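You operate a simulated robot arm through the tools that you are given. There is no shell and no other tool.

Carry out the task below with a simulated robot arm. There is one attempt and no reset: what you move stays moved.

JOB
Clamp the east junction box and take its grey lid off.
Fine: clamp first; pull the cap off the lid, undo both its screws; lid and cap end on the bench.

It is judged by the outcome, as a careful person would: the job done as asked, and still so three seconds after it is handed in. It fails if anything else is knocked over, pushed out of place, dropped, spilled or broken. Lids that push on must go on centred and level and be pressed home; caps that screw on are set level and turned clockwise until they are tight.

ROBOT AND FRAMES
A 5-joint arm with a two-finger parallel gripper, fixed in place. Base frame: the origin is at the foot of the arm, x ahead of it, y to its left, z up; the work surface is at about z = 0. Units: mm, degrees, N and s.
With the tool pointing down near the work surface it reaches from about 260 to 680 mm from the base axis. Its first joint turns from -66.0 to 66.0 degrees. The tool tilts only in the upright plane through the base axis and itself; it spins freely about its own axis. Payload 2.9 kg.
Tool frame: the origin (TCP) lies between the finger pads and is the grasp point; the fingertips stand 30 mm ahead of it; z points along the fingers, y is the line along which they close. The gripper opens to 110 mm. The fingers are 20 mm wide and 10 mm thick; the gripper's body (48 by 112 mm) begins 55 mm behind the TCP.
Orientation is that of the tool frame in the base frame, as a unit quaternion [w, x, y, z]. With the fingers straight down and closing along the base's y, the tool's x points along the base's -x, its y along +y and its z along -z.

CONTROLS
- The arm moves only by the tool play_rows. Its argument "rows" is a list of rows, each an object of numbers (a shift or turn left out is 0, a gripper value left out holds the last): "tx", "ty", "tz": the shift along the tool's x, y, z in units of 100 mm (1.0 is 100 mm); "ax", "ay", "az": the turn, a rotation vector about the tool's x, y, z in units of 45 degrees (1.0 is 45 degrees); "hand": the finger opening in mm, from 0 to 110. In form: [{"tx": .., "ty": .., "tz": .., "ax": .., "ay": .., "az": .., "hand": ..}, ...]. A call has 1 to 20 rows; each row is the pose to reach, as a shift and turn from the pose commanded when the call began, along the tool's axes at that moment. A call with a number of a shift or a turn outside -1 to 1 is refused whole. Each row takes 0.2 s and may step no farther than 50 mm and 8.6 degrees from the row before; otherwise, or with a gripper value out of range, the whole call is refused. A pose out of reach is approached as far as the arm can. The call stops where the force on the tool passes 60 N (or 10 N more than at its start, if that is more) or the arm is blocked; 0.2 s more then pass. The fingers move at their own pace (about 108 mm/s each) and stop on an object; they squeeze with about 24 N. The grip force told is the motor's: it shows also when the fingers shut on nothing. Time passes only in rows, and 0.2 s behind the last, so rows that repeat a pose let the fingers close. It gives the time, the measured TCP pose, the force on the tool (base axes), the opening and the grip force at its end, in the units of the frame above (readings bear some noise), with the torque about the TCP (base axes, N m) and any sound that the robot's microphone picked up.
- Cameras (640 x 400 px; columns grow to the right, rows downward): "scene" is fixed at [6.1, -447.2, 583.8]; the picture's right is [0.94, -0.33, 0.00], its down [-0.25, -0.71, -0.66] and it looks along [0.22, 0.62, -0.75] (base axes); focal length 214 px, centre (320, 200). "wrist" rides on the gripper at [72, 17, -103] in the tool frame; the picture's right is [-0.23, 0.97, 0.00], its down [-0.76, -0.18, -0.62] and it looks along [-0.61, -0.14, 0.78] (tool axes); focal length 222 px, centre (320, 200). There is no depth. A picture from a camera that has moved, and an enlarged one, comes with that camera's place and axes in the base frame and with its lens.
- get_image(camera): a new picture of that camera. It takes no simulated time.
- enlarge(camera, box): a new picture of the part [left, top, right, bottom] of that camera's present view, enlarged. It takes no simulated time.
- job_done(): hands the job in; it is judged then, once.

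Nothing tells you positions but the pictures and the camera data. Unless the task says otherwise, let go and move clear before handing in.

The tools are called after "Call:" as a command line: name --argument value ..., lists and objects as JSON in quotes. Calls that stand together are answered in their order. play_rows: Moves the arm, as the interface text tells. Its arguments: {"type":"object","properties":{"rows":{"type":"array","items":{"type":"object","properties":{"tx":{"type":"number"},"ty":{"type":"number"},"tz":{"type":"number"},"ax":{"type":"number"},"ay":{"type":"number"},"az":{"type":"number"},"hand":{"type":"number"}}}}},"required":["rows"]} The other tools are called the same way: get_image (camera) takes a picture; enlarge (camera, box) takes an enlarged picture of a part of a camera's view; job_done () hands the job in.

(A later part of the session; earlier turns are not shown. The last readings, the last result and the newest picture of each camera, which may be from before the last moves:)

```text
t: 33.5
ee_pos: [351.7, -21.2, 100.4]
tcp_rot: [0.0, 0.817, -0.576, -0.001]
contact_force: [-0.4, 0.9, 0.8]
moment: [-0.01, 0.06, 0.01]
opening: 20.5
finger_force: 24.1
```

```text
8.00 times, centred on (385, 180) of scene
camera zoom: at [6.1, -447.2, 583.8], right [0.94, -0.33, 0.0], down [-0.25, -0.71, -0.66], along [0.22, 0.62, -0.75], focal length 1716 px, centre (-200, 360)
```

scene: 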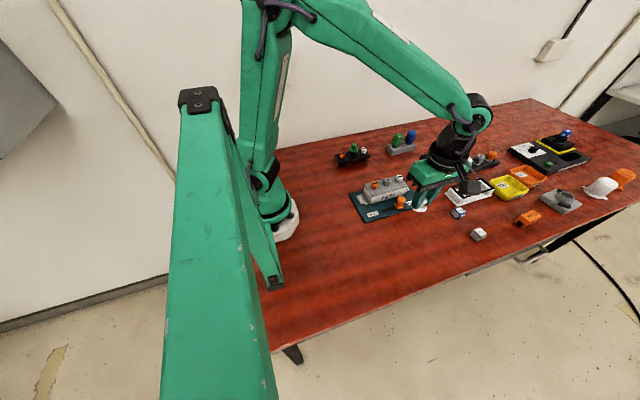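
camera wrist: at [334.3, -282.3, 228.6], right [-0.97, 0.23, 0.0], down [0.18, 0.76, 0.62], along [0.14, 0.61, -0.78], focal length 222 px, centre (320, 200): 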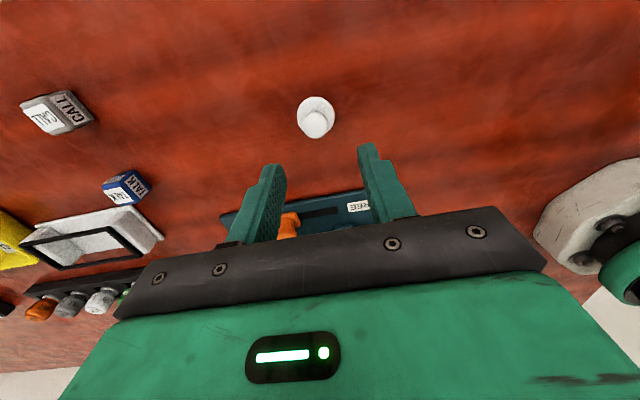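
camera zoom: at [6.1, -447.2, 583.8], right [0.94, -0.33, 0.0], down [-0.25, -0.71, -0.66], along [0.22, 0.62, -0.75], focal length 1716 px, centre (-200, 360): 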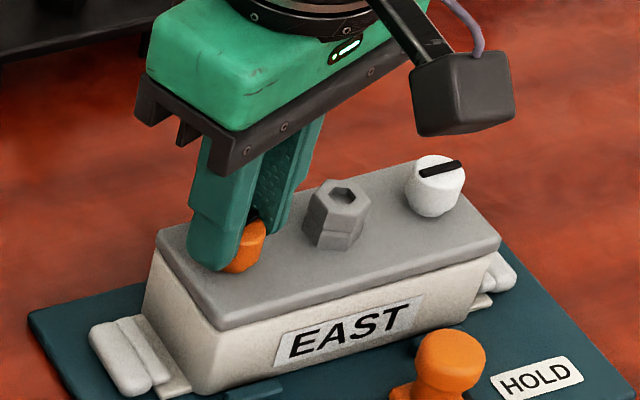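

It turned 20° with almost no torque. I'll check with the wrist camera that the bar turned with the fingers.

Call:
enlarge --camera "wrist" --box '[240, 110, 400, 230]'

```text
3.33 times, centred on (320, 170) of wrist
camera zoom: at [361.1, -94.8, 203.3], right [-0.99, -0.11, 0.0], down [-0.09, 0.78, 0.62], along [-0.07, 0.62, -0.78], focal length 740 px, centre (320, 300)
```

zoom: 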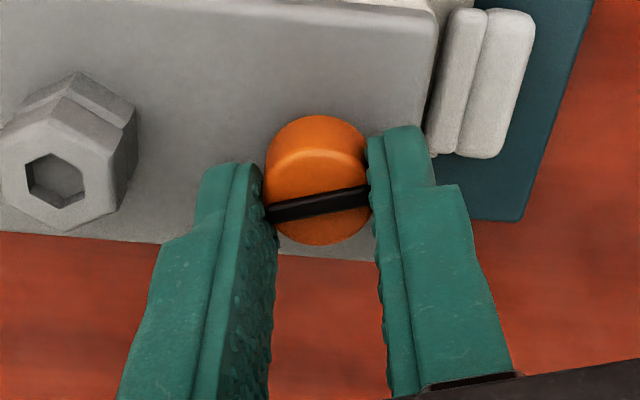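

The screw is turning with the gripper. I'll continue counter-clockwise in 45° chunks and watch force, height and sound.

Call:
play_rows --rows '[{"az": -0.17}, {"az": -0.34}, {"az": -0.51}, {"az": -0.68}, {"az": -0.85}, {"az": -1.0}]'

Call:
play_rows --rows '[{"az": -0.17}, {"az": -0.34}, {"az": -0.51}, {"az": -0.68}, {"az": -0.85}, {"az": -1.0}]'

Call:
enlarge --camera "wrist" --box '[240, 110, 400, 230]'

```text
t: 34.9
ee_pos: [352.9, -19.5, 99.0]
tcp_rot: [0.0, 0.976, -0.218, -0.001]
contact_force: [-8.3, -0.4, 5.0]
moment: [-0.05, -0.14, -0.01]
opening: 20.7
finger_force: 24.0
```

```text
t: 35.6
ee_pos: [354.7, -2.8, 102.9]
tcp_rot: [0.001, 0.998, -0.07, 0.003]
contact_force: [-13.3, -47.3, 29.8]
moment: [-1.99, 0.41, -0.15]
opening: 38.9
finger_force: 24.3
out of reach, approached as far as the arm can: row 2, 3
stopped in row 3: the force on the tool passed its limit at 71 N (the readings are from after the stop); the commanded pose is now the measured one
```

```text
3.33 times, centred on (320, 170) of wrist
camera zoom: at [424.1, -30.3, 207.9], right [-0.36, -0.93, 0.0], down [-0.73, 0.28, 0.62], along [-0.58, 0.23, -0.79], focal length 740 px, centre (320, 300)
```

zoom: 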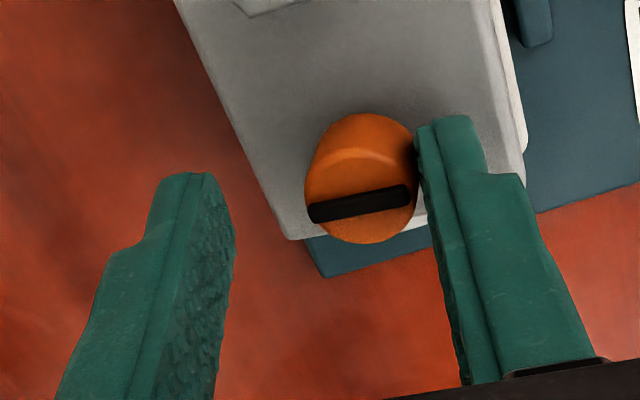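

The wrist hit its spin limit near 172° and the arm slid sideways about 18 mm while holding the screw. I'll check the scene for any displacement before moving anything.

Call:
enlarge --camera "scene" --box '[345, 150, 445, 225]'

Call:
get_image --camera "scene"

Call:
get_image --camera "wrist"

```text
5.33 times, centred on (395, 188) of scene
camera zoom: at [5.8, -447.3, 583.9], right [0.94, -0.33, 0.0], down [-0.25, -0.71, -0.66], along [0.22, 0.62, -0.75], focal length 1144 px, centre (-80, 267)
```

zoom: 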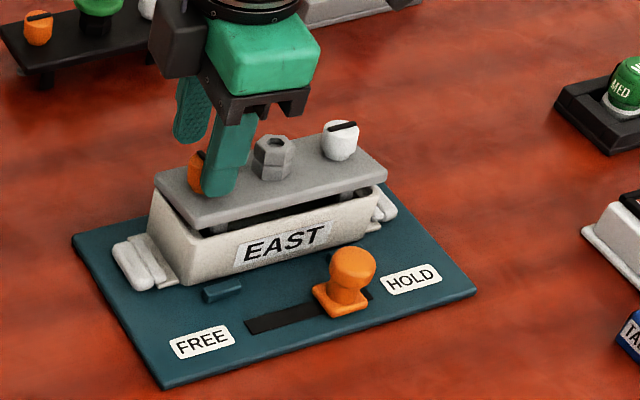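

```text
taken
```

scene: 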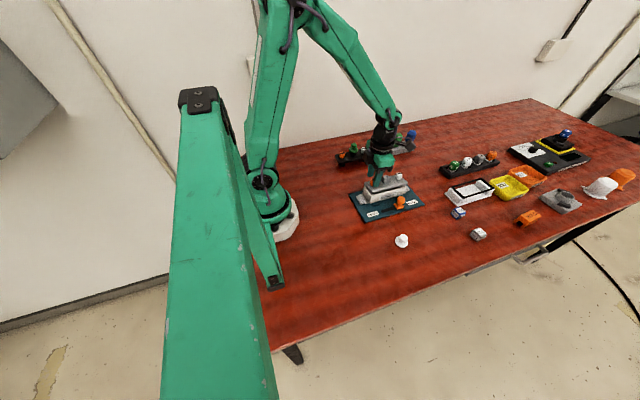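

```text
taken
camera wrist: at [424.1, -30.3, 207.9], right [-0.36, -0.93, 0.0], down [-0.73, 0.28, 0.62], along [-0.58, 0.23, -0.79], focal length 222 px, centre (320, 200)
```

wrist: 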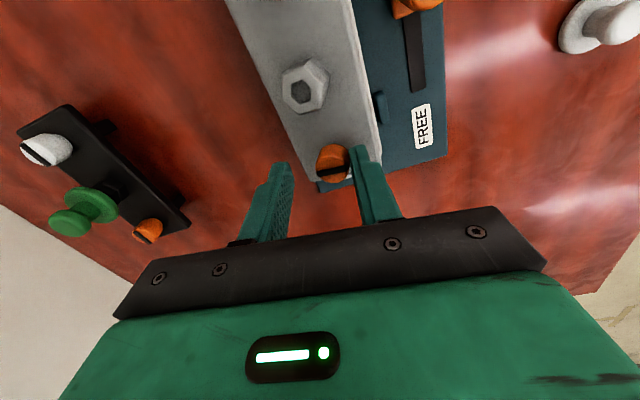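

The force has lifted and shifted the lid slightly, because one finger is pressing the screw toward +y. I'll open the fingers in place to release that force, then look again.

Call:
play_rows --rows '[{"hand": 44}, {"hand": 50}, {"hand": 56}, {"hand": 60}]'

Call:
enlarge --camera "scene" --box '[345, 150, 445, 225]'

Call:
get_image --camera "wrist"

```text
t: 36.6
ee_pos: [354.5, -1.1, 103.2]
tcp_rot: [0.0, 0.998, -0.066, 0.003]
contact_force: [0.7, 0.4, -0.9]
moment: [0.03, -0.01, 0.01]
opening: 60.2
finger_force: 0.1
```

```text
5.33 times, centred on (395, 188) of scene
camera zoom: at [6.1, -447.2, 583.8], right [0.94, -0.33, 0.0], down [-0.25, -0.71, -0.66], along [0.22, 0.62, -0.75], focal length 1144 px, centre (-80, 267)
```

zoom: 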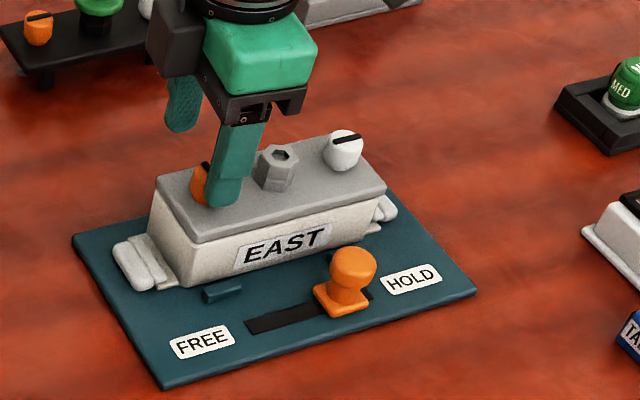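

```text
taken
camera wrist: at [424.5, -26.7, 206.2], right [-0.35, -0.94, 0.0], down [-0.73, 0.28, 0.62], along [-0.58, 0.22, -0.79], focal length 222 px, centre (320, 200)
```

wrist: 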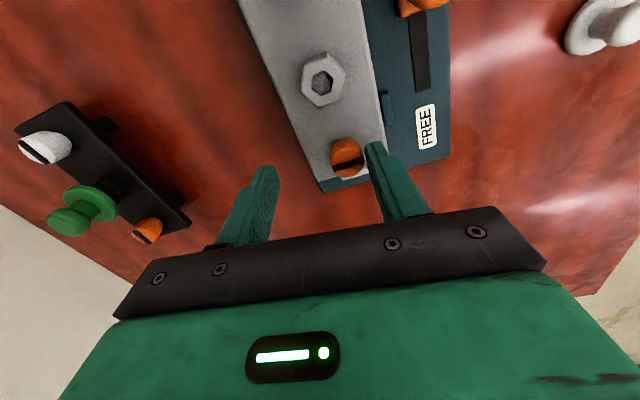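

The force is gone and the lid has settled back onto the box; nothing else moved and there was no sound. I'll lift straight up and look at the screw.

Call:
play_rows --rows '[{"tz": -0.1}, {"tz": -0.3}, {"tz": -0.6}, {"tz": -0.9}]'

Call:
enlarge --camera "scene" --box '[355, 160, 415, 205]'

Call:
get_image --camera "wrist"

```text
t: 37.6
ee_pos: [354.3, -1.3, 192.7]
tcp_rot: [0.0, 0.998, -0.068, 0.003]
contact_force: [0.8, -0.3, -0.7]
moment: [-0.04, 0.01, -0.02]
opening: 60.0
finger_force: 0.1
```

```text
8.89 times, centred on (385, 182) of scene
camera zoom: at [6.1, -447.2, 583.8], right [0.94, -0.33, 0.0], down [-0.25, -0.71, -0.66], along [0.22, 0.62, -0.75], focal length 1906 px, centre (-258, 356)
```

zoom: 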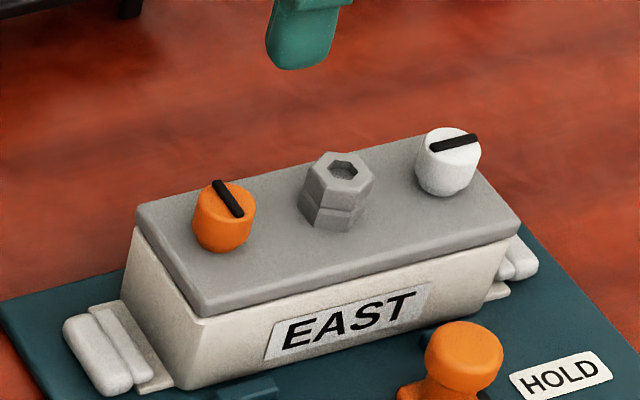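

```text
taken
camera wrist: at [424.1, -27.4, 297.1], right [-0.36, -0.93, 0.0], down [-0.73, 0.28, 0.62], along [-0.58, 0.22, -0.79], focal length 222 px, centre (320, 200)
```

wrist: 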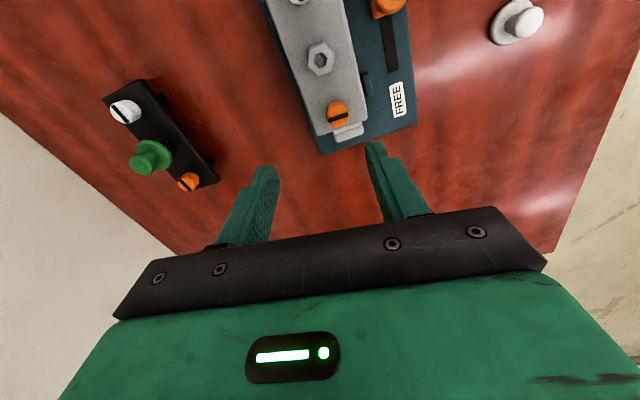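

Call:
enlarge --camera "scene" --box '[365, 160, 415, 200]'

Call:
enlarge --camera "wrist" --box '[250, 0, 430, 160]'

```text
10.00 times, centred on (390, 180) of scene
camera zoom: at [6.1, -447.2, 583.8], right [0.94, -0.33, 0.0], down [-0.25, -0.71, -0.66], along [0.22, 0.62, -0.75], focal length 2145 px, centre (-380, 400)
```

zoom: 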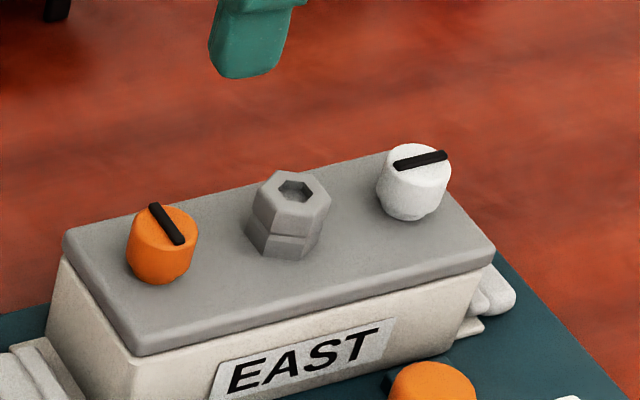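

```text
2.50 times, centred on (340, 80) of wrist
camera zoom: at [424.1, -27.4, 297.1], right [-0.36, -0.93, 0.0], down [-0.73, 0.28, 0.62], along [-0.58, 0.22, -0.79], focal length 555 px, centre (270, 500)
```

zoom: 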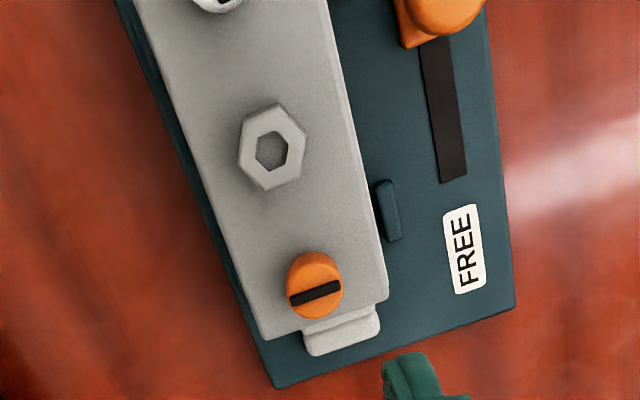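

The orange bar has turned about 75° and the lid looks 2–3 mm off its seat on the orange side. Nothing is broken. I'll unwind the empty gripper the other way so the next turn has a full range of spin available.

Call:
play_rows --rows '[{"az": 0.17}, {"az": 0.34}, {"az": 0.51}, {"az": 0.68}, {"az": 0.85}, {"az": 1.0}]'

Call:
play_rows --rows '[{"az": 0.17}, {"az": 0.34}, {"az": 0.51}, {"az": 0.68}, {"az": 0.85}, {"az": 1.0}]'

Call:
play_rows --rows '[{"az": 0.17}, {"az": 0.34}, {"az": 0.51}, {"az": 0.68}, {"az": 0.85}, {"az": 1.0}]'

Call:
play_rows --rows '[{"az": 0.17}, {"az": 0.34}, {"az": 0.51}, {"az": 0.68}, {"az": 0.85}, {"az": 1.0}]'

Call:
enlarge --camera "wrist" --box '[200, 0, 440, 180]'

```text
t: 39.0
ee_pos: [355.2, -0.0, 192.4]
tcp_rot: [-0.001, 0.896, -0.445, 0.002]
contact_force: [-0.5, 0.1, 0.3]
moment: [0.01, -0.01, -0.02]
opening: 59.8
finger_force: 0.0
```

```text
t: 40.4
ee_pos: [354.5, -0.4, 192.3]
tcp_rot: [0.001, -0.658, 0.753, -0.003]
contact_force: [0.8, 0.1, 0.0]
moment: [0.0, 0.0, -0.01]
opening: 60.2
finger_force: 0.0
```

```text
t: 41.8
ee_pos: [354.9, -0.7, 193.4]
tcp_rot: [0.003, -0.319, 0.948, -0.001]
contact_force: [-0.3, -0.5, -0.3]
moment: [-0.01, -0.01, -0.01]
opening: 60.0
finger_force: 0.2
```

```text
t: 43.2
ee_pos: [354.4, -0.2, 192.7]
tcp_rot: [0.003, 0.067, 0.998, 0.0]
contact_force: [-0.2, -0.5, 0.4]
moment: [0.02, 0.0, 0.02]
opening: 59.9
finger_force: 0.1
```

```text
2.22 times, centred on (320, 90) of wrist
camera zoom: at [284.9, 25.7, 295.8], right [0.36, 0.93, 0.0], down [0.73, -0.28, 0.63], along [0.59, -0.22, -0.78], focal length 494 px, centre (320, 444)
```

zoom: 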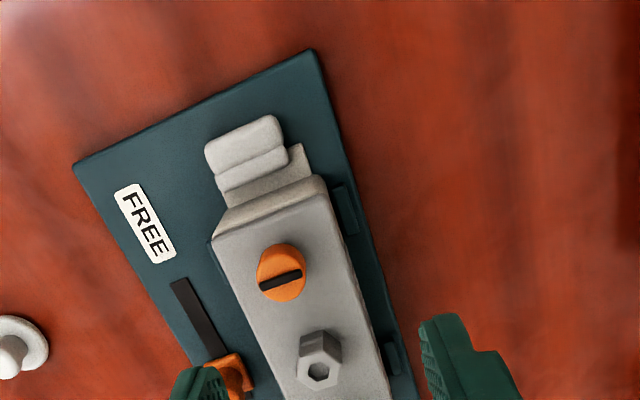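

The gripper is now near zero spin, and the screw centre reads about (352.8,-19). I'll correct the small tilt, re-centre over it and unwind three more steps.

Call:
play_rows --rows '[{"tx": -0.002, "ty": -0.1, "ay": 0.0076}, {"tx": -0.004, "ty": -0.196, "ay": 0.0076}]'

Call:
play_rows --rows '[{"az": 0.17}, {"az": 0.34}, {"az": 0.51}, {"az": 0.68}, {"az": 0.85}, {"az": 1.0}]'

Call:
play_rows --rows '[{"az": 0.17}, {"az": 0.34}, {"az": 0.51}, {"az": 0.68}, {"az": 0.85}, {"az": 1.0}]'

Call:
play_rows --rows '[{"az": 0.17}, {"az": 0.34}, {"az": 0.51}, {"az": 0.68}, {"az": 0.85}, {"az": 1.0, "hand": 40}]'

Call:
enlarge --camera "wrist" --box '[200, 0, 440, 180]'

Call:
enlarge --camera "scene" --box '[345, 150, 445, 225]'

```text
t: 43.8
ee_pos: [353.0, -18.9, 191.6]
tcp_rot: [-0.001, 0.066, 0.998, 0.001]
contact_force: [-0.2, 0.5, 0.1]
moment: [-0.01, -0.01, -0.01]
opening: 59.9
finger_force: 0.1
```

```text
t: 45.2
ee_pos: [351.7, -20.1, 191.0]
tcp_rot: [-0.001, 0.444, 0.896, 0.0]
contact_force: [0.0, -0.3, 0.1]
moment: [-0.02, 0.0, -0.03]
opening: 59.8
finger_force: 0.1
```

```text
t: 46.6
ee_pos: [354.1, -19.5, 192.3]
tcp_rot: [0.0, 0.753, 0.658, 0.0]
contact_force: [0.0, 1.7, 0.8]
moment: [0.03, 0.0, -0.02]
opening: 59.9
finger_force: 0.0
```

```text
t: 48.0
ee_pos: [352.5, -19.0, 193.2]
tcp_rot: [0.0, 0.947, 0.32, 0.0]
contact_force: [0.3, -0.4, -0.3]
moment: [0.01, 0.0, -0.07]
opening: 40.1
finger_force: 0.0
```

```text
2.22 times, centred on (320, 90) of wrist
camera zoom: at [420.5, 10.7, 295.5], right [0.41, -0.91, 0.0], down [-0.71, -0.32, 0.62], along [-0.57, -0.26, -0.78], focal length 494 px, centre (320, 444)
```

zoom: 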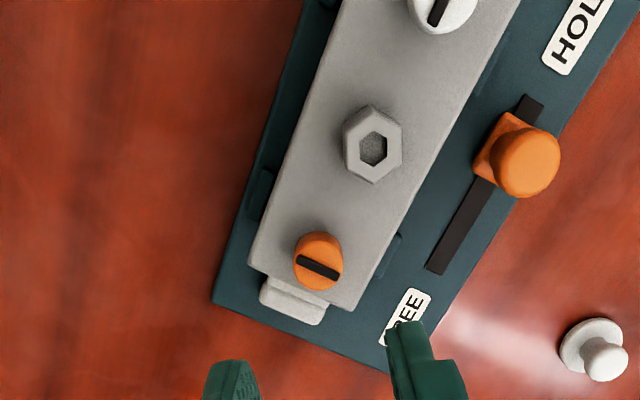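

```text
5.33 times, centred on (395, 188) of scene
camera zoom: at [6.1, -447.2, 583.8], right [0.94, -0.33, 0.0], down [-0.25, -0.71, -0.66], along [0.22, 0.62, -0.75], focal length 1144 px, centre (-80, 267)
```

zoom: 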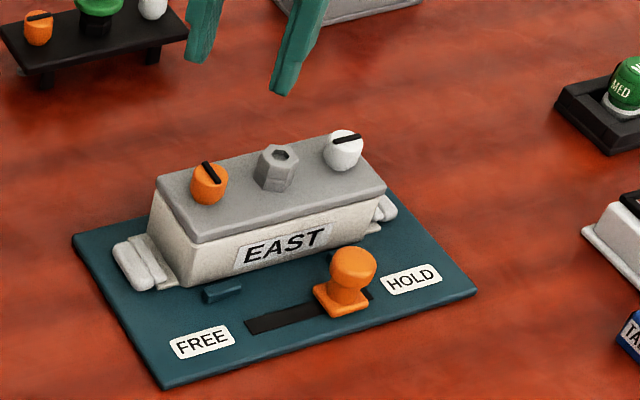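

The screw head is now at about (352.7,-18.7), a 2 mm shift in +y. The gripper has about 300° of counter-clockwise travel available, so I'll descend onto it.

Call:
play_rows --rows '[{"tz": 0.3, "tx": 0.005, "ty": -0.006}, {"tz": 0.6, "tx": 0.005, "ty": -0.006}, {"tz": 0.8, "tx": 0.005, "ty": -0.006}, {"tz": 0.91, "tx": 0.005, "ty": -0.006}]'

Call:
enlarge --camera "wrist" --box '[240, 110, 400, 230]'

Call:
enlarge --camera "scene" --box '[355, 155, 415, 205]'

```text
t: 49.0
ee_pos: [351.6, -18.4, 101.5]
tcp_rot: [0.0, 0.947, 0.322, -0.001]
contact_force: [-0.2, 1.2, -0.2]
moment: [0.01, 0.0, 0.01]
opening: 40.0
finger_force: 0.1
```

```text
3.33 times, centred on (320, 170) of wrist
camera zoom: at [420.2, 11.9, 205.0], right [0.41, -0.91, 0.0], down [-0.71, -0.32, 0.62], along [-0.57, -0.26, -0.78], focal length 740 px, centre (320, 300)
```

zoom: 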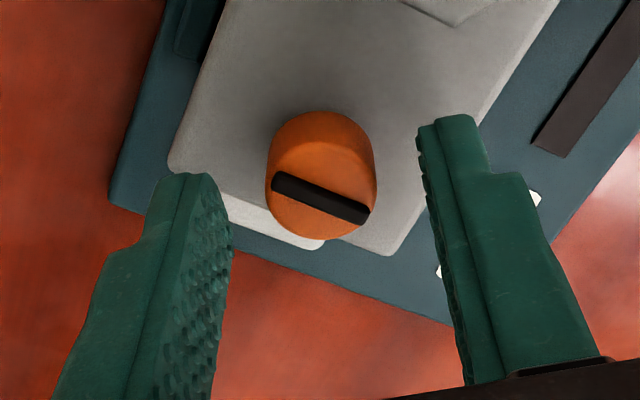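

```text
8.00 times, centred on (385, 180) of scene
camera zoom: at [6.1, -447.2, 583.8], right [0.94, -0.33, 0.0], down [-0.25, -0.71, -0.66], along [0.22, 0.62, -0.75], focal length 1716 px, centre (-200, 360)
```

zoom: 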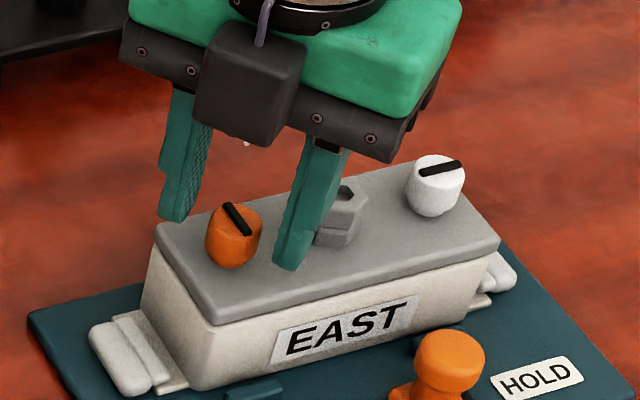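

The head is well centred. I'll close on it and then turn counter-clockwise again, staying below +150° spin.

Call:
play_rows --rows '[{"tz": 0.015}, {"tz": 0.015, "hand": 10}, {"tz": 0.015, "hand": 10}, {"tz": 0.015, "hand": 10}]'

Call:
play_rows --rows '[{"az": -0.17}, {"az": -0.34}, {"az": -0.51}, {"az": -0.68}, {"az": -0.85}, {"az": -1.0}]'

Call:
enlarge --camera "wrist" --box '[240, 110, 400, 230]'

Call:
enlarge --camera "scene" --box '[355, 155, 415, 205]'

```text
t: 50.0
ee_pos: [351.6, -19.0, 100.4]
tcp_rot: [-0.001, 0.947, 0.32, 0.0]
contact_force: [0.1, -1.7, -0.4]
moment: [-0.16, -0.03, 0.06]
opening: 20.3
finger_force: 23.7
```

```text
t: 51.4
ee_pos: [352.0, -18.7, 99.1]
tcp_rot: [-0.001, 0.751, 0.66, 0.0]
contact_force: [-4.1, 2.2, 5.8]
moment: [0.06, 0.06, -0.26]
opening: 20.5
finger_force: 23.9
```

```text
3.33 times, centred on (320, 170) of wrist
camera zoom: at [378.7, 50.1, 203.2], right [0.94, -0.35, 0.0], down [-0.27, -0.73, 0.62], along [-0.22, -0.58, -0.78], focal length 740 px, centre (320, 300)
```

zoom: 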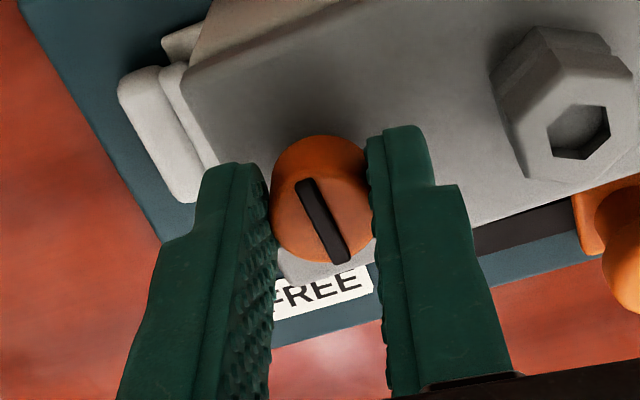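

```text
8.00 times, centred on (385, 180) of scene
camera zoom: at [6.0, -447.2, 583.9], right [0.94, -0.33, 0.0], down [-0.25, -0.71, -0.66], along [0.22, 0.62, -0.75], focal length 1716 px, centre (-200, 360)
```

zoom: 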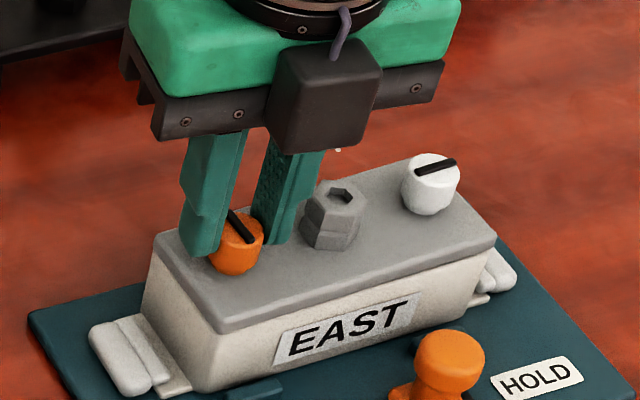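

The bar didn't follow this time: the fingers slipped against a firm resistance of about 0.26 N·m, and the bar now lies across the lid, 90° from where it started. So these are quarter-turn fasteners and the orange one is at its undone stop. I'll let go, lift and move to the white one.

Call:
play_rows --rows '[{"hand": 25}, {"hand": 32}, {"hand": 40}, {"hand": 40}, {"tz": -0.2}, {"tz": -0.5}, {"tz": -0.9}]'

Call:
enlarge --camera "scene" --box '[365, 160, 415, 200]'

Call:
get_image --camera "wrist"

```text
t: 53.0
ee_pos: [352.4, -18.5, 190.9]
tcp_rot: [0.0, 0.753, 0.658, -0.001]
contact_force: [0.7, 0.3, -0.1]
moment: [-0.01, 0.0, 0.06]
opening: 39.9
finger_force: 0.0
```

```text
10.00 times, centred on (390, 180) of scene
camera zoom: at [6.1, -447.2, 583.8], right [0.94, -0.33, 0.0], down [-0.25, -0.71, -0.66], along [0.22, 0.62, -0.75], focal length 2145 px, centre (-380, 400)
```

zoom: 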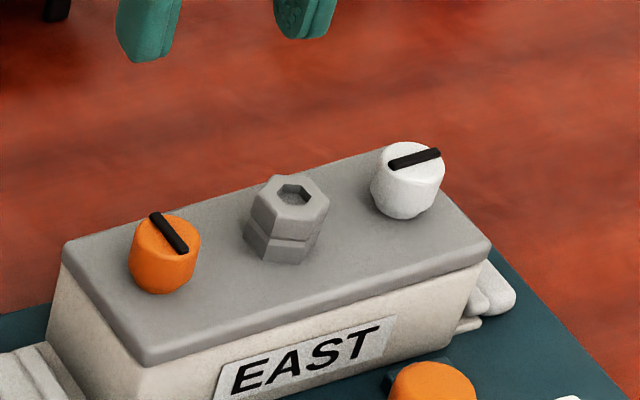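

```text
taken
camera wrist: at [379.9, 50.4, 294.1], right [0.94, -0.35, 0.0], down [-0.28, -0.73, 0.62], along [-0.22, -0.58, -0.78], focal length 222 px, centre (320, 200)
```

wrist: 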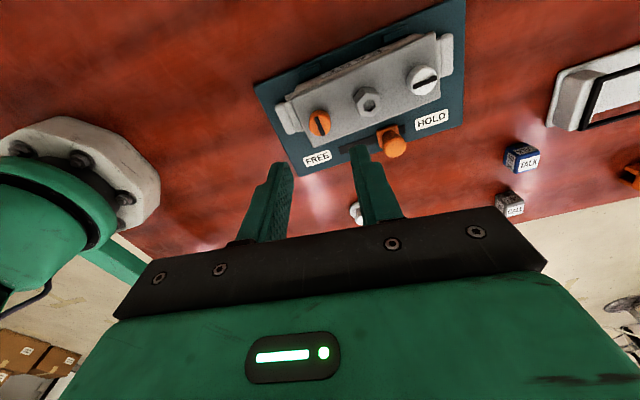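

The orange bar is now crosswise. The lid has yawed a little, with the white end about 3 mm over. I'll locate the white screw precisely.

Call:
enlarge --camera "wrist" --box '[260, 40, 460, 180]'

Call:
enlarge --camera "wrist" --box '[392, 55, 456, 105]'

```text
2.86 times, centred on (360, 110) of wrist
camera zoom: at [379.9, 50.4, 294.1], right [0.94, -0.35, 0.0], down [-0.28, -0.73, 0.62], along [-0.22, -0.58, -0.78], focal length 635 px, centre (206, 457)
```

zoom: 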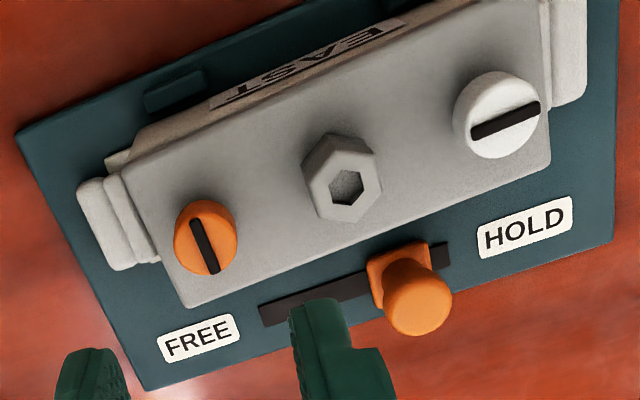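

```text
8.00 times, centred on (424, 80) of wrist
camera zoom: at [379.9, 50.4, 294.1], right [0.94, -0.35, 0.0], down [-0.28, -0.73, 0.62], along [-0.22, -0.58, -0.78], focal length 1777 px, centre (-512, 1160)
```

zoom: 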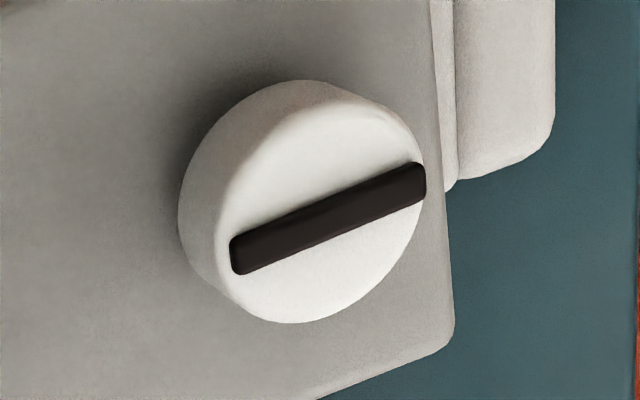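

The white head is at about (449.8,-20.5) with its bar still lengthwise. I'll move above it and take a check view.

Call:
play_rows --rows '[{"tx": 0.04, "ty": 0.32}, {"tx": 0.08, "ty": 0.65}, {"tx": 0.113, "ty": 0.97}, {"tx": 0.113, "ty": 0.97}]'

Call:
enlarge --camera "wrist" --box '[280, 60, 376, 120]'

```text
t: 54.0
ee_pos: [450.6, -20.9, 187.1]
tcp_rot: [0.0, 0.753, 0.659, 0.0]
contact_force: [0.2, 0.0, -0.7]
moment: [0.02, -0.03, -0.01]
opening: 40.0
finger_force: 0.1
```

```text
6.67 times, centred on (328, 90) of wrist
camera zoom: at [478.3, 49.5, 291.6], right [0.94, -0.35, 0.0], down [-0.28, -0.73, 0.62], along [-0.22, -0.58, -0.78], focal length 1481 px, centre (267, 933)
```

zoom: 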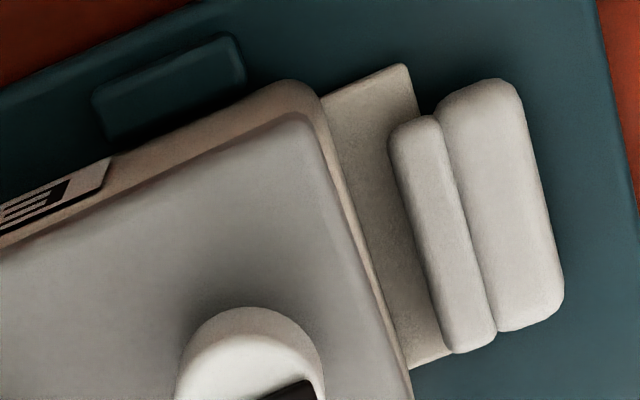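

Call:
enlarge --camera "wrist" --box '[270, 80, 370, 150]'

```text
5.71 times, centred on (320, 115) of wrist
camera zoom: at [478.3, 49.5, 291.6], right [0.94, -0.35, 0.0], down [-0.28, -0.73, 0.62], along [-0.22, -0.58, -0.78], focal length 1269 px, centre (320, 686)
```

zoom: 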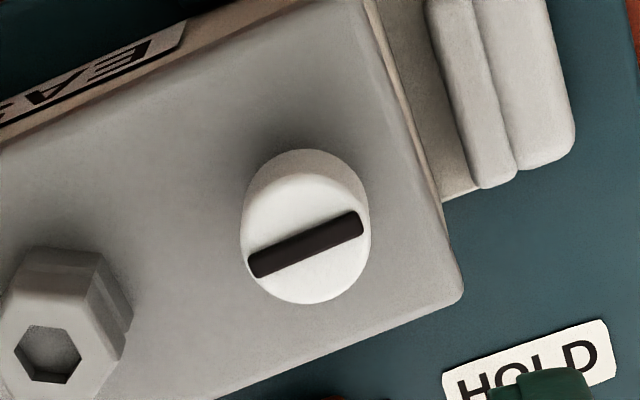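

The white head is roughly 2 mm toward -x of my tool axis. I'll correct that and descend to just above gripping height.

Call:
play_rows --rows '[{"tz": 0.3, "tx": -0.002, "ty": -0.015}, {"tz": 0.6, "tx": -0.002, "ty": -0.015}, {"tz": 0.75, "tx": -0.002, "ty": -0.015}, {"tz": 0.85, "tx": -0.002, "ty": -0.015}]'

Call:
enlarge --camera "wrist" --box '[240, 110, 400, 230]'

Call:
enlarge --camera "scene" --box '[365, 150, 425, 200]'

```text
t: 55.0
ee_pos: [448.2, -21.1, 105.3]
tcp_rot: [0.0, 0.752, 0.659, 0.0]
contact_force: [-0.4, -0.7, -1.0]
moment: [0.01, -0.03, 0.0]
opening: 39.9
finger_force: 0.0
```

```text
3.33 times, centred on (320, 170) of wrist
camera zoom: at [475.3, 48.8, 208.3], right [0.94, -0.35, 0.0], down [-0.28, -0.73, 0.62], along [-0.22, -0.58, -0.78], focal length 740 px, centre (320, 300)
```

zoom: 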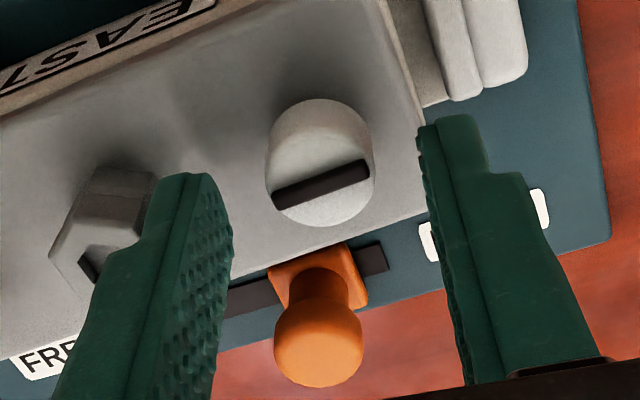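

```text
8.00 times, centred on (395, 175) of scene
camera zoom: at [6.1, -447.2, 583.8], right [0.94, -0.33, 0.0], down [-0.25, -0.71, -0.66], along [0.22, 0.62, -0.75], focal length 1716 px, centre (-280, 400)
```

zoom: 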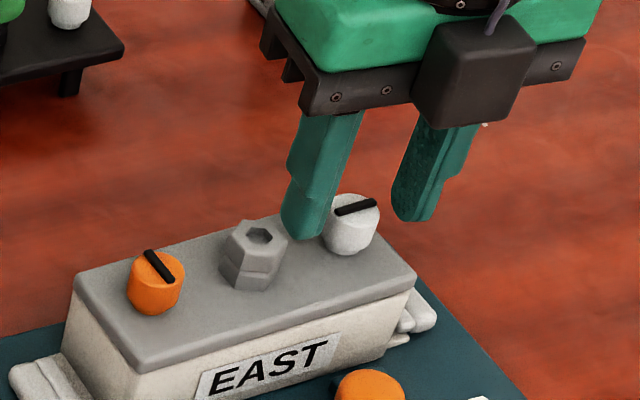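

The head is centred between the fingers. I'll lower 6 mm and close on it.

Call:
play_rows --rows '[{"tz": 0.03}, {"tz": 0.055}, {"tz": 0.055, "hand": 10}, {"tz": 0.055, "hand": 10}, {"tz": 0.055, "hand": 10}]'

Call:
enlarge --camera "wrist" --box '[240, 110, 400, 230]'

```text
t: 56.2
ee_pos: [447.0, -21.5, 99.2]
tcp_rot: [-0.001, 0.752, 0.659, -0.001]
contact_force: [0.5, 0.2, -0.1]
moment: [0.04, -0.02, 0.01]
opening: 20.4
finger_force: 23.8
```

```text
3.33 times, centred on (320, 170) of wrist
camera zoom: at [474.8, 48.5, 202.9], right [0.94, -0.35, 0.0], down [-0.28, -0.73, 0.62], along [-0.22, -0.58, -0.78], focal length 740 px, centre (320, 300)
```

zoom: 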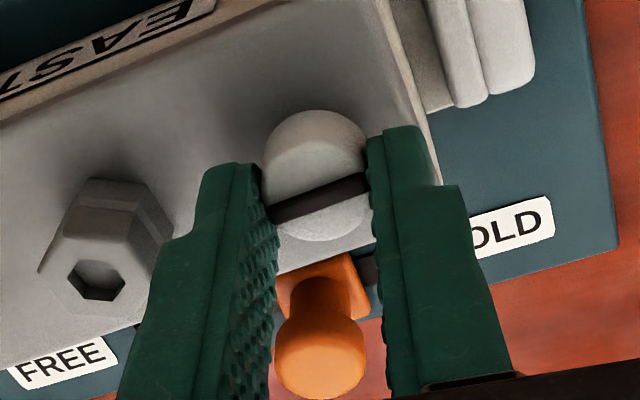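

The grip is clean again. I'll turn counter-clockwise in modest steps and check that the bar follows.

Call:
play_rows --rows '[{"az": -0.15}, {"az": -0.3}, {"az": -0.45}, {"az": -0.6}]'

Call:
enlarge --camera "wrist" --box '[240, 110, 400, 230]'

Call:
enlarge --camera "scene" --box '[365, 150, 425, 200]'

```text
t: 57.2
ee_pos: [448.6, -20.5, 99.1]
tcp_rot: [0.0, 0.577, 0.817, 0.0]
contact_force: [-0.4, -7.2, 2.6]
moment: [-0.42, -0.09, -0.02]
opening: 20.3
finger_force: 24.3
```

```text
3.33 times, centred on (320, 170) of wrist
camera zoom: at [440.9, 53.4, 202.9], right [0.99, 0.11, 0.0], down [0.09, -0.78, 0.62], along [0.07, -0.62, -0.78], focal length 740 px, centre (320, 300)
```

zoom: 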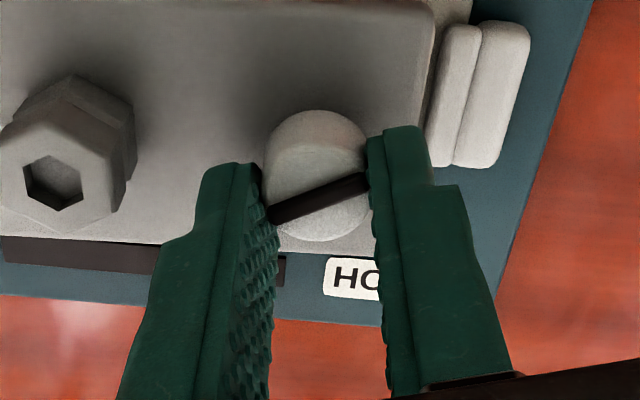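

```text
8.00 times, centred on (395, 175) of scene
camera zoom: at [6.0, -447.2, 583.9], right [0.94, -0.33, 0.0], down [-0.25, -0.71, -0.66], along [0.22, 0.62, -0.75], focal length 1716 px, centre (-280, 400)
```

zoom: 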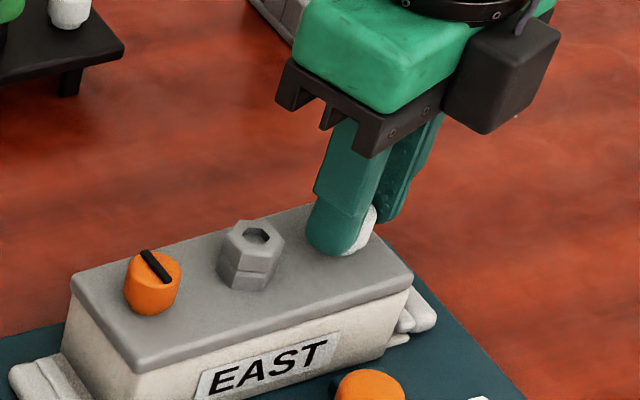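

The white screw is following. I'll continue in small steps toward 90° and keep an eye on side force.

Call:
play_rows --rows '[{"az": -0.15}, {"az": -0.3}, {"az": -0.45}, {"az": -0.6}]'

Call:
enlarge --camera "wrist" --box '[240, 110, 400, 230]'

```text
t: 58.2
ee_pos: [448.7, -20.7, 99.4]
tcp_rot: [0.0, 0.37, 0.929, 0.0]
contact_force: [1.4, 0.0, 0.1]
moment: [-0.04, -0.05, -0.01]
opening: 20.5
finger_force: 24.3
```

```text
3.33 times, centred on (320, 170) of wrist
camera zoom: at [407.8, 41.6, 202.9], right [0.83, 0.55, 0.0], down [0.43, -0.65, 0.62], along [0.34, -0.52, -0.78], focal length 740 px, centre (320, 300)
```

zoom: 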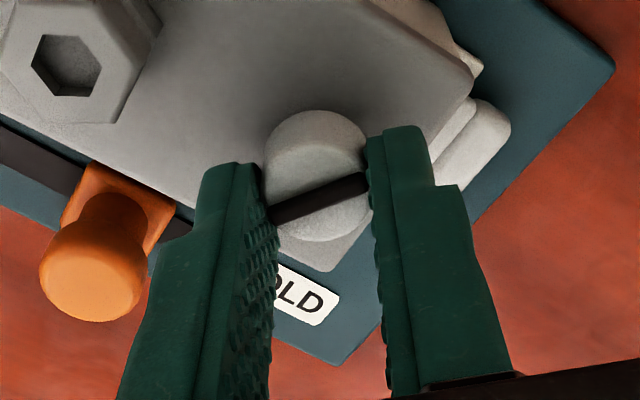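

Call:
play_rows --rows '[{"az": -0.12}, {"az": -0.24}, {"az": -0.36}, {"az": -0.48}, {"az": -0.6}]'

Call:
enlarge --camera "wrist" --box '[240, 110, 400, 230]'

```text
t: 59.4
ee_pos: [448.1, -19.6, 100.5]
tcp_rot: [-0.001, 0.143, 0.99, -0.001]
contact_force: [0.0, -0.9, 0.2]
moment: [-0.01, -0.03, 0.02]
opening: 20.5
finger_force: 24.1
```

```text
3.33 times, centred on (320, 170) of wrist
camera zoom: at [384.6, 16.1, 203.2], right [0.49, 0.87, 0.0], down [0.68, -0.39, 0.62], along [0.54, -0.31, -0.78], focal length 740 px, centre (320, 300)
```

zoom: 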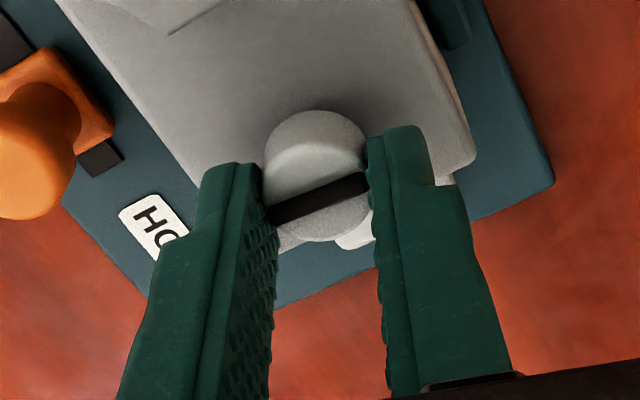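

That makes 81° with no resistance. I'll continue to the stop, watching the torque.

Call:
play_rows --rows '[{"az": -0.1}, {"az": -0.2}, {"az": -0.3}]'

Call:
play_rows --rows '[{"az": -0.1}, {"az": -0.2}, {"az": -0.3}]'

Call:
enlarge --camera "wrist" --box '[240, 110, 400, 230]'

Call:
enlarge --camera "scene" --box '[365, 150, 425, 200]'

```text
t: 60.2
ee_pos: [448.3, -21.7, 98.7]
tcp_rot: [-0.001, 0.026, 1.0, 0.0]
contact_force: [1.8, 3.7, 1.7]
moment: [0.23, -0.12, -0.21]
opening: 20.6
finger_force: 23.6
```

```text
t: 61.0
ee_pos: [449.0, -19.6, 99.3]
tcp_rot: [-0.001, -0.092, 0.996, -0.001]
contact_force: [-0.7, 2.2, 0.8]
moment: [-0.01, 0.03, -0.05]
opening: 20.2
finger_force: 24.0
```

```text
3.33 times, centred on (320, 170) of wrist
camera zoom: at [374.6, -17.4, 202.8], right [0.05, 1.0, 0.0], down [0.78, -0.04, 0.62], along [0.62, -0.03, -0.78], focal length 740 px, centre (320, 300)
```

zoom: 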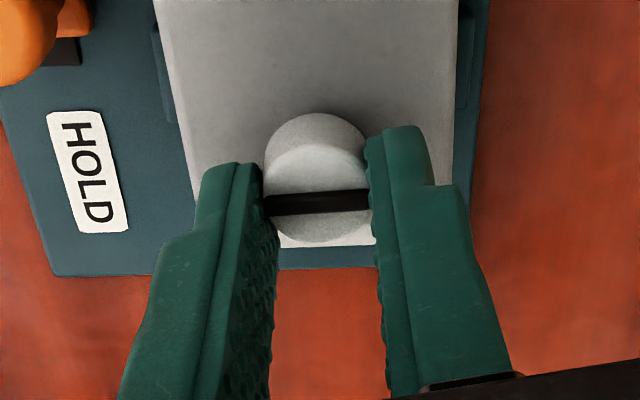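

```text
8.00 times, centred on (395, 175) of scene
camera zoom: at [6.0, -447.2, 583.8], right [0.94, -0.33, 0.0], down [-0.25, -0.71, -0.66], along [0.22, 0.62, -0.75], focal length 1716 px, centre (-280, 400)
```

zoom: 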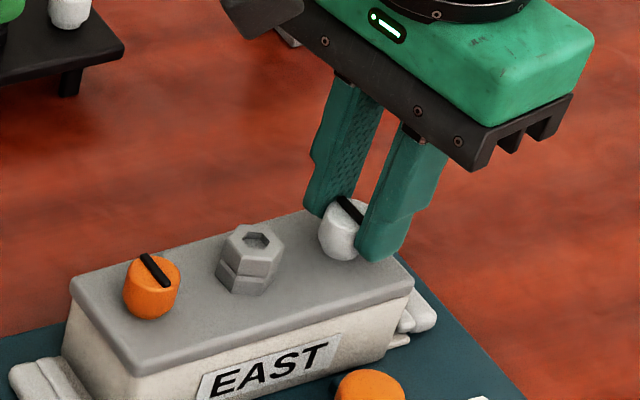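

The white bar also lies crosswise now, with torque felt at the stop, so both fasteners are undone. I'll release, lift and check the lid's pose before gripping it.

Call:
play_rows --rows '[{"hand": 25}, {"hand": 32}, {"hand": 40}, {"hand": 40}, {"tz": -0.2}, {"tz": -0.5}, {"tz": -0.9}]'

Call:
play_rows --rows '[{"tx": 0.3, "az": 0.1}, {"tx": 0.6, "az": 0.2}, {"tx": 0.9, "az": 0.233}, {"tx": 1.0, "az": 0.233}]'

Call:
enlarge --camera "wrist" --box '[220, 0, 420, 160]'

Call:
enlarge --camera "scene" --box '[365, 155, 425, 205]'

```text
t: 62.6
ee_pos: [447.3, -21.4, 190.6]
tcp_rot: [0.0, -0.091, 0.996, 0.0]
contact_force: [-0.7, 0.1, -0.2]
moment: [0.03, 0.02, -0.01]
opening: 40.2
finger_force: 0.0
```

```text
t: 63.6
ee_pos: [349.5, -41.2, 189.4]
tcp_rot: [0.001, 0.001, 1.0, 0.0]
contact_force: [-0.2, -0.5, 1.0]
moment: [-0.01, -0.01, -0.03]
opening: 39.8
finger_force: 0.0
```

```text
2.50 times, centred on (320, 80) of wrist
camera zoom: at [278.2, -23.4, 292.3], right [0.23, 0.97, 0.0], down [0.76, -0.18, 0.62], along [0.61, -0.14, -0.78], focal length 555 px, centre (320, 500)
```

zoom: 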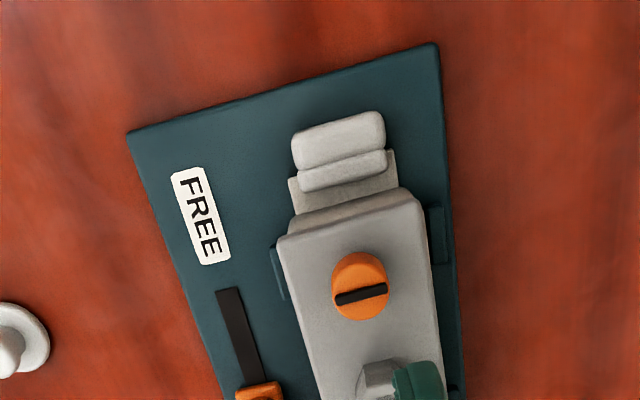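

```text
8.00 times, centred on (395, 180) of scene
camera zoom: at [6.1, -447.2, 583.8], right [0.94, -0.33, 0.0], down [-0.25, -0.71, -0.66], along [0.22, 0.62, -0.75], focal length 1716 px, centre (-280, 360)
```

zoom: 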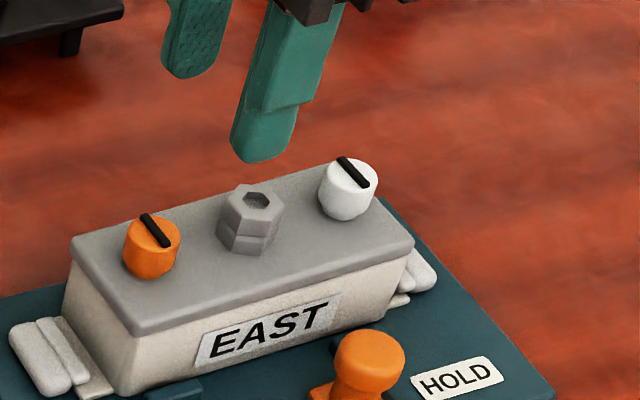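

The lid is seated with a slight yaw of about 2–3°, and both bars lie crosswise. I'll go higher and back a little to see the hex post and lid edges clearly before choosing a grip.

Call:
play_rows --rows '[{"tx": 0.08, "ty": 0.06, "tz": -0.25}, {"tx": 0.16, "ty": 0.12, "tz": -0.5}, {"tx": 0.2, "ty": 0.17, "tz": -0.7}, {"tx": 0.2, "ty": 0.17, "tz": -0.7}]'

Call:
enlarge --camera "wrist" --box '[240, 30, 400, 150]'

Call:
enlarge --camera "wrist" --box '[290, 60, 370, 110]'

```text
t: 64.6
ee_pos: [329.8, -21.5, 259.2]
tcp_rot: [0.0, 0.001, 1.0, 0.0]
contact_force: [-0.4, 0.7, -0.3]
moment: [0.0, -0.03, 0.02]
opening: 40.0
finger_force: 0.0
```

```text
3.33 times, centred on (320, 90) of wrist
camera zoom: at [259.1, -5.4, 362.0], right [0.23, 0.97, 0.0], down [0.76, -0.18, 0.62], along [0.61, -0.14, -0.78], focal length 740 px, centre (320, 567)
```

zoom: 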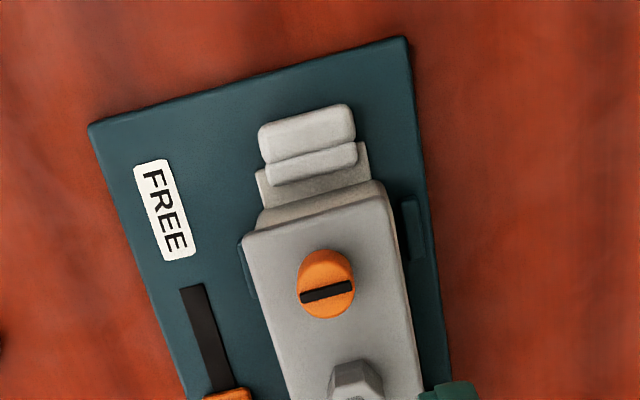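

```text
8.00 times, centred on (330, 85) of wrist
camera zoom: at [259.1, -5.4, 362.0], right [0.23, 0.97, 0.0], down [0.76, -0.18, 0.62], along [0.61, -0.14, -0.78], focal length 1777 px, centre (240, 1120)
```

zoom: 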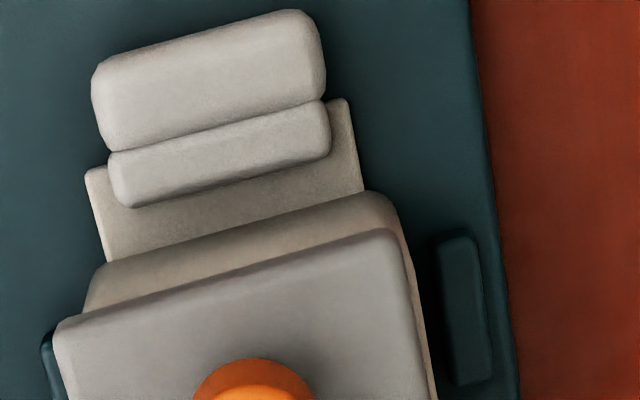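

Call:
play_rows --rows '[{"tx": -0.3}, {"tx": -0.6}, {"tx": -0.75}, {"tx": -0.75}]'

Call:
enlarge --camera "wrist" --box '[240, 10, 400, 130]'

Call:
enlarge --camera "wrist" --box '[290, 50, 354, 90]'

```text
t: 65.6
ee_pos: [406.3, -21.7, 259.5]
tcp_rot: [0.0, 0.0, 1.0, 0.0]
contact_force: [0.0, 0.0, -0.5]
moment: [0.0, -0.01, 0.02]
opening: 39.8
finger_force: 0.1
```

```text
3.33 times, centred on (320, 70) of wrist
camera zoom: at [334.0, -4.4, 363.0], right [0.23, 0.97, 0.0], down [0.76, -0.18, 0.62], along [0.61, -0.14, -0.78], focal length 740 px, centre (320, 633)
```

zoom: 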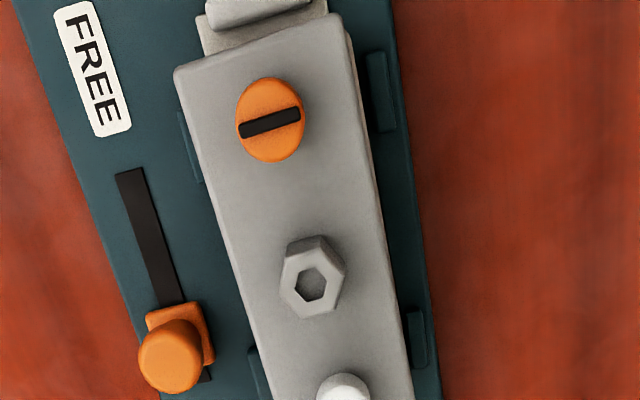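

```text
10.00 times, centred on (322, 70) of wrist
camera zoom: at [334.0, -4.4, 363.0], right [0.23, 0.97, 0.0], down [0.76, -0.18, 0.62], along [0.61, -0.14, -0.78], focal length 2221 px, centre (300, 1500)
```

zoom: 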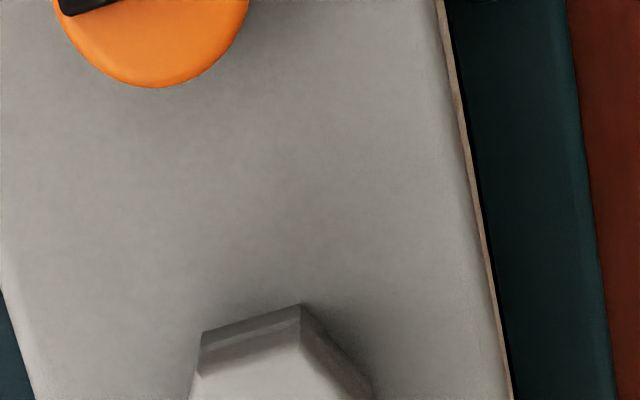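

The hex post has flats facing ±x, about 21 mm across, at about (398,-22.8), and it is part of the lid. Gripping it along x puts my fingers clear of both screws. I'll rotate to about 92° to match the lid's 2.3° yaw and line up over the post.

Call:
play_rows --rows '[{"az": -0.17}, {"az": -0.34}, {"az": -0.51}, {"az": -0.68}, {"az": -0.85}, {"az": -1.0}]'

Call:
play_rows --rows '[{"az": -0.17}, {"az": -0.34}, {"az": -0.51}, {"az": -0.68}, {"az": -0.85}, {"az": -1.0}]'

Call:
play_rows --rows '[{"az": -0.03, "tz": 0.3}, {"az": -0.05, "tz": 0.6, "ty": 0.05}, {"az": -0.05, "tz": 0.7, "ty": 0.07}]'

Call:
enlarge --camera "wrist" --box '[220, 60, 420, 190]'

```text
t: 67.0
ee_pos: [405.2, -21.9, 260.6]
tcp_rot: [0.001, -0.383, 0.924, 0.001]
contact_force: [-0.3, -0.9, 1.0]
moment: [0.0, -0.01, 0.01]
opening: 40.1
finger_force: 0.0
```

```text
t: 68.4
ee_pos: [406.6, -21.2, 259.2]
tcp_rot: [0.0, 0.708, -0.706, 0.0]
contact_force: [0.0, 0.6, -0.4]
moment: [0.02, 0.01, -0.01]
opening: 40.0
finger_force: 0.1
```

```text
t: 69.2
ee_pos: [399.6, -22.0, 188.5]
tcp_rot: [0.0, 0.721, -0.693, 0.0]
contact_force: [0.7, -0.3, -0.1]
moment: [-0.01, 0.0, -0.02]
opening: 39.8
finger_force: 0.0
```

```text
3.08 times, centred on (320, 125) of wrist
camera zoom: at [385.9, -94.8, 292.4], right [-0.98, 0.19, 0.0], down [0.15, 0.77, 0.62], along [0.12, 0.61, -0.78], focal length 684 px, centre (320, 431)
```

zoom: 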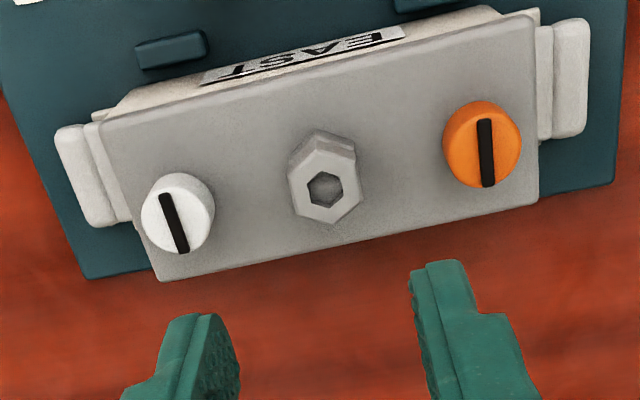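

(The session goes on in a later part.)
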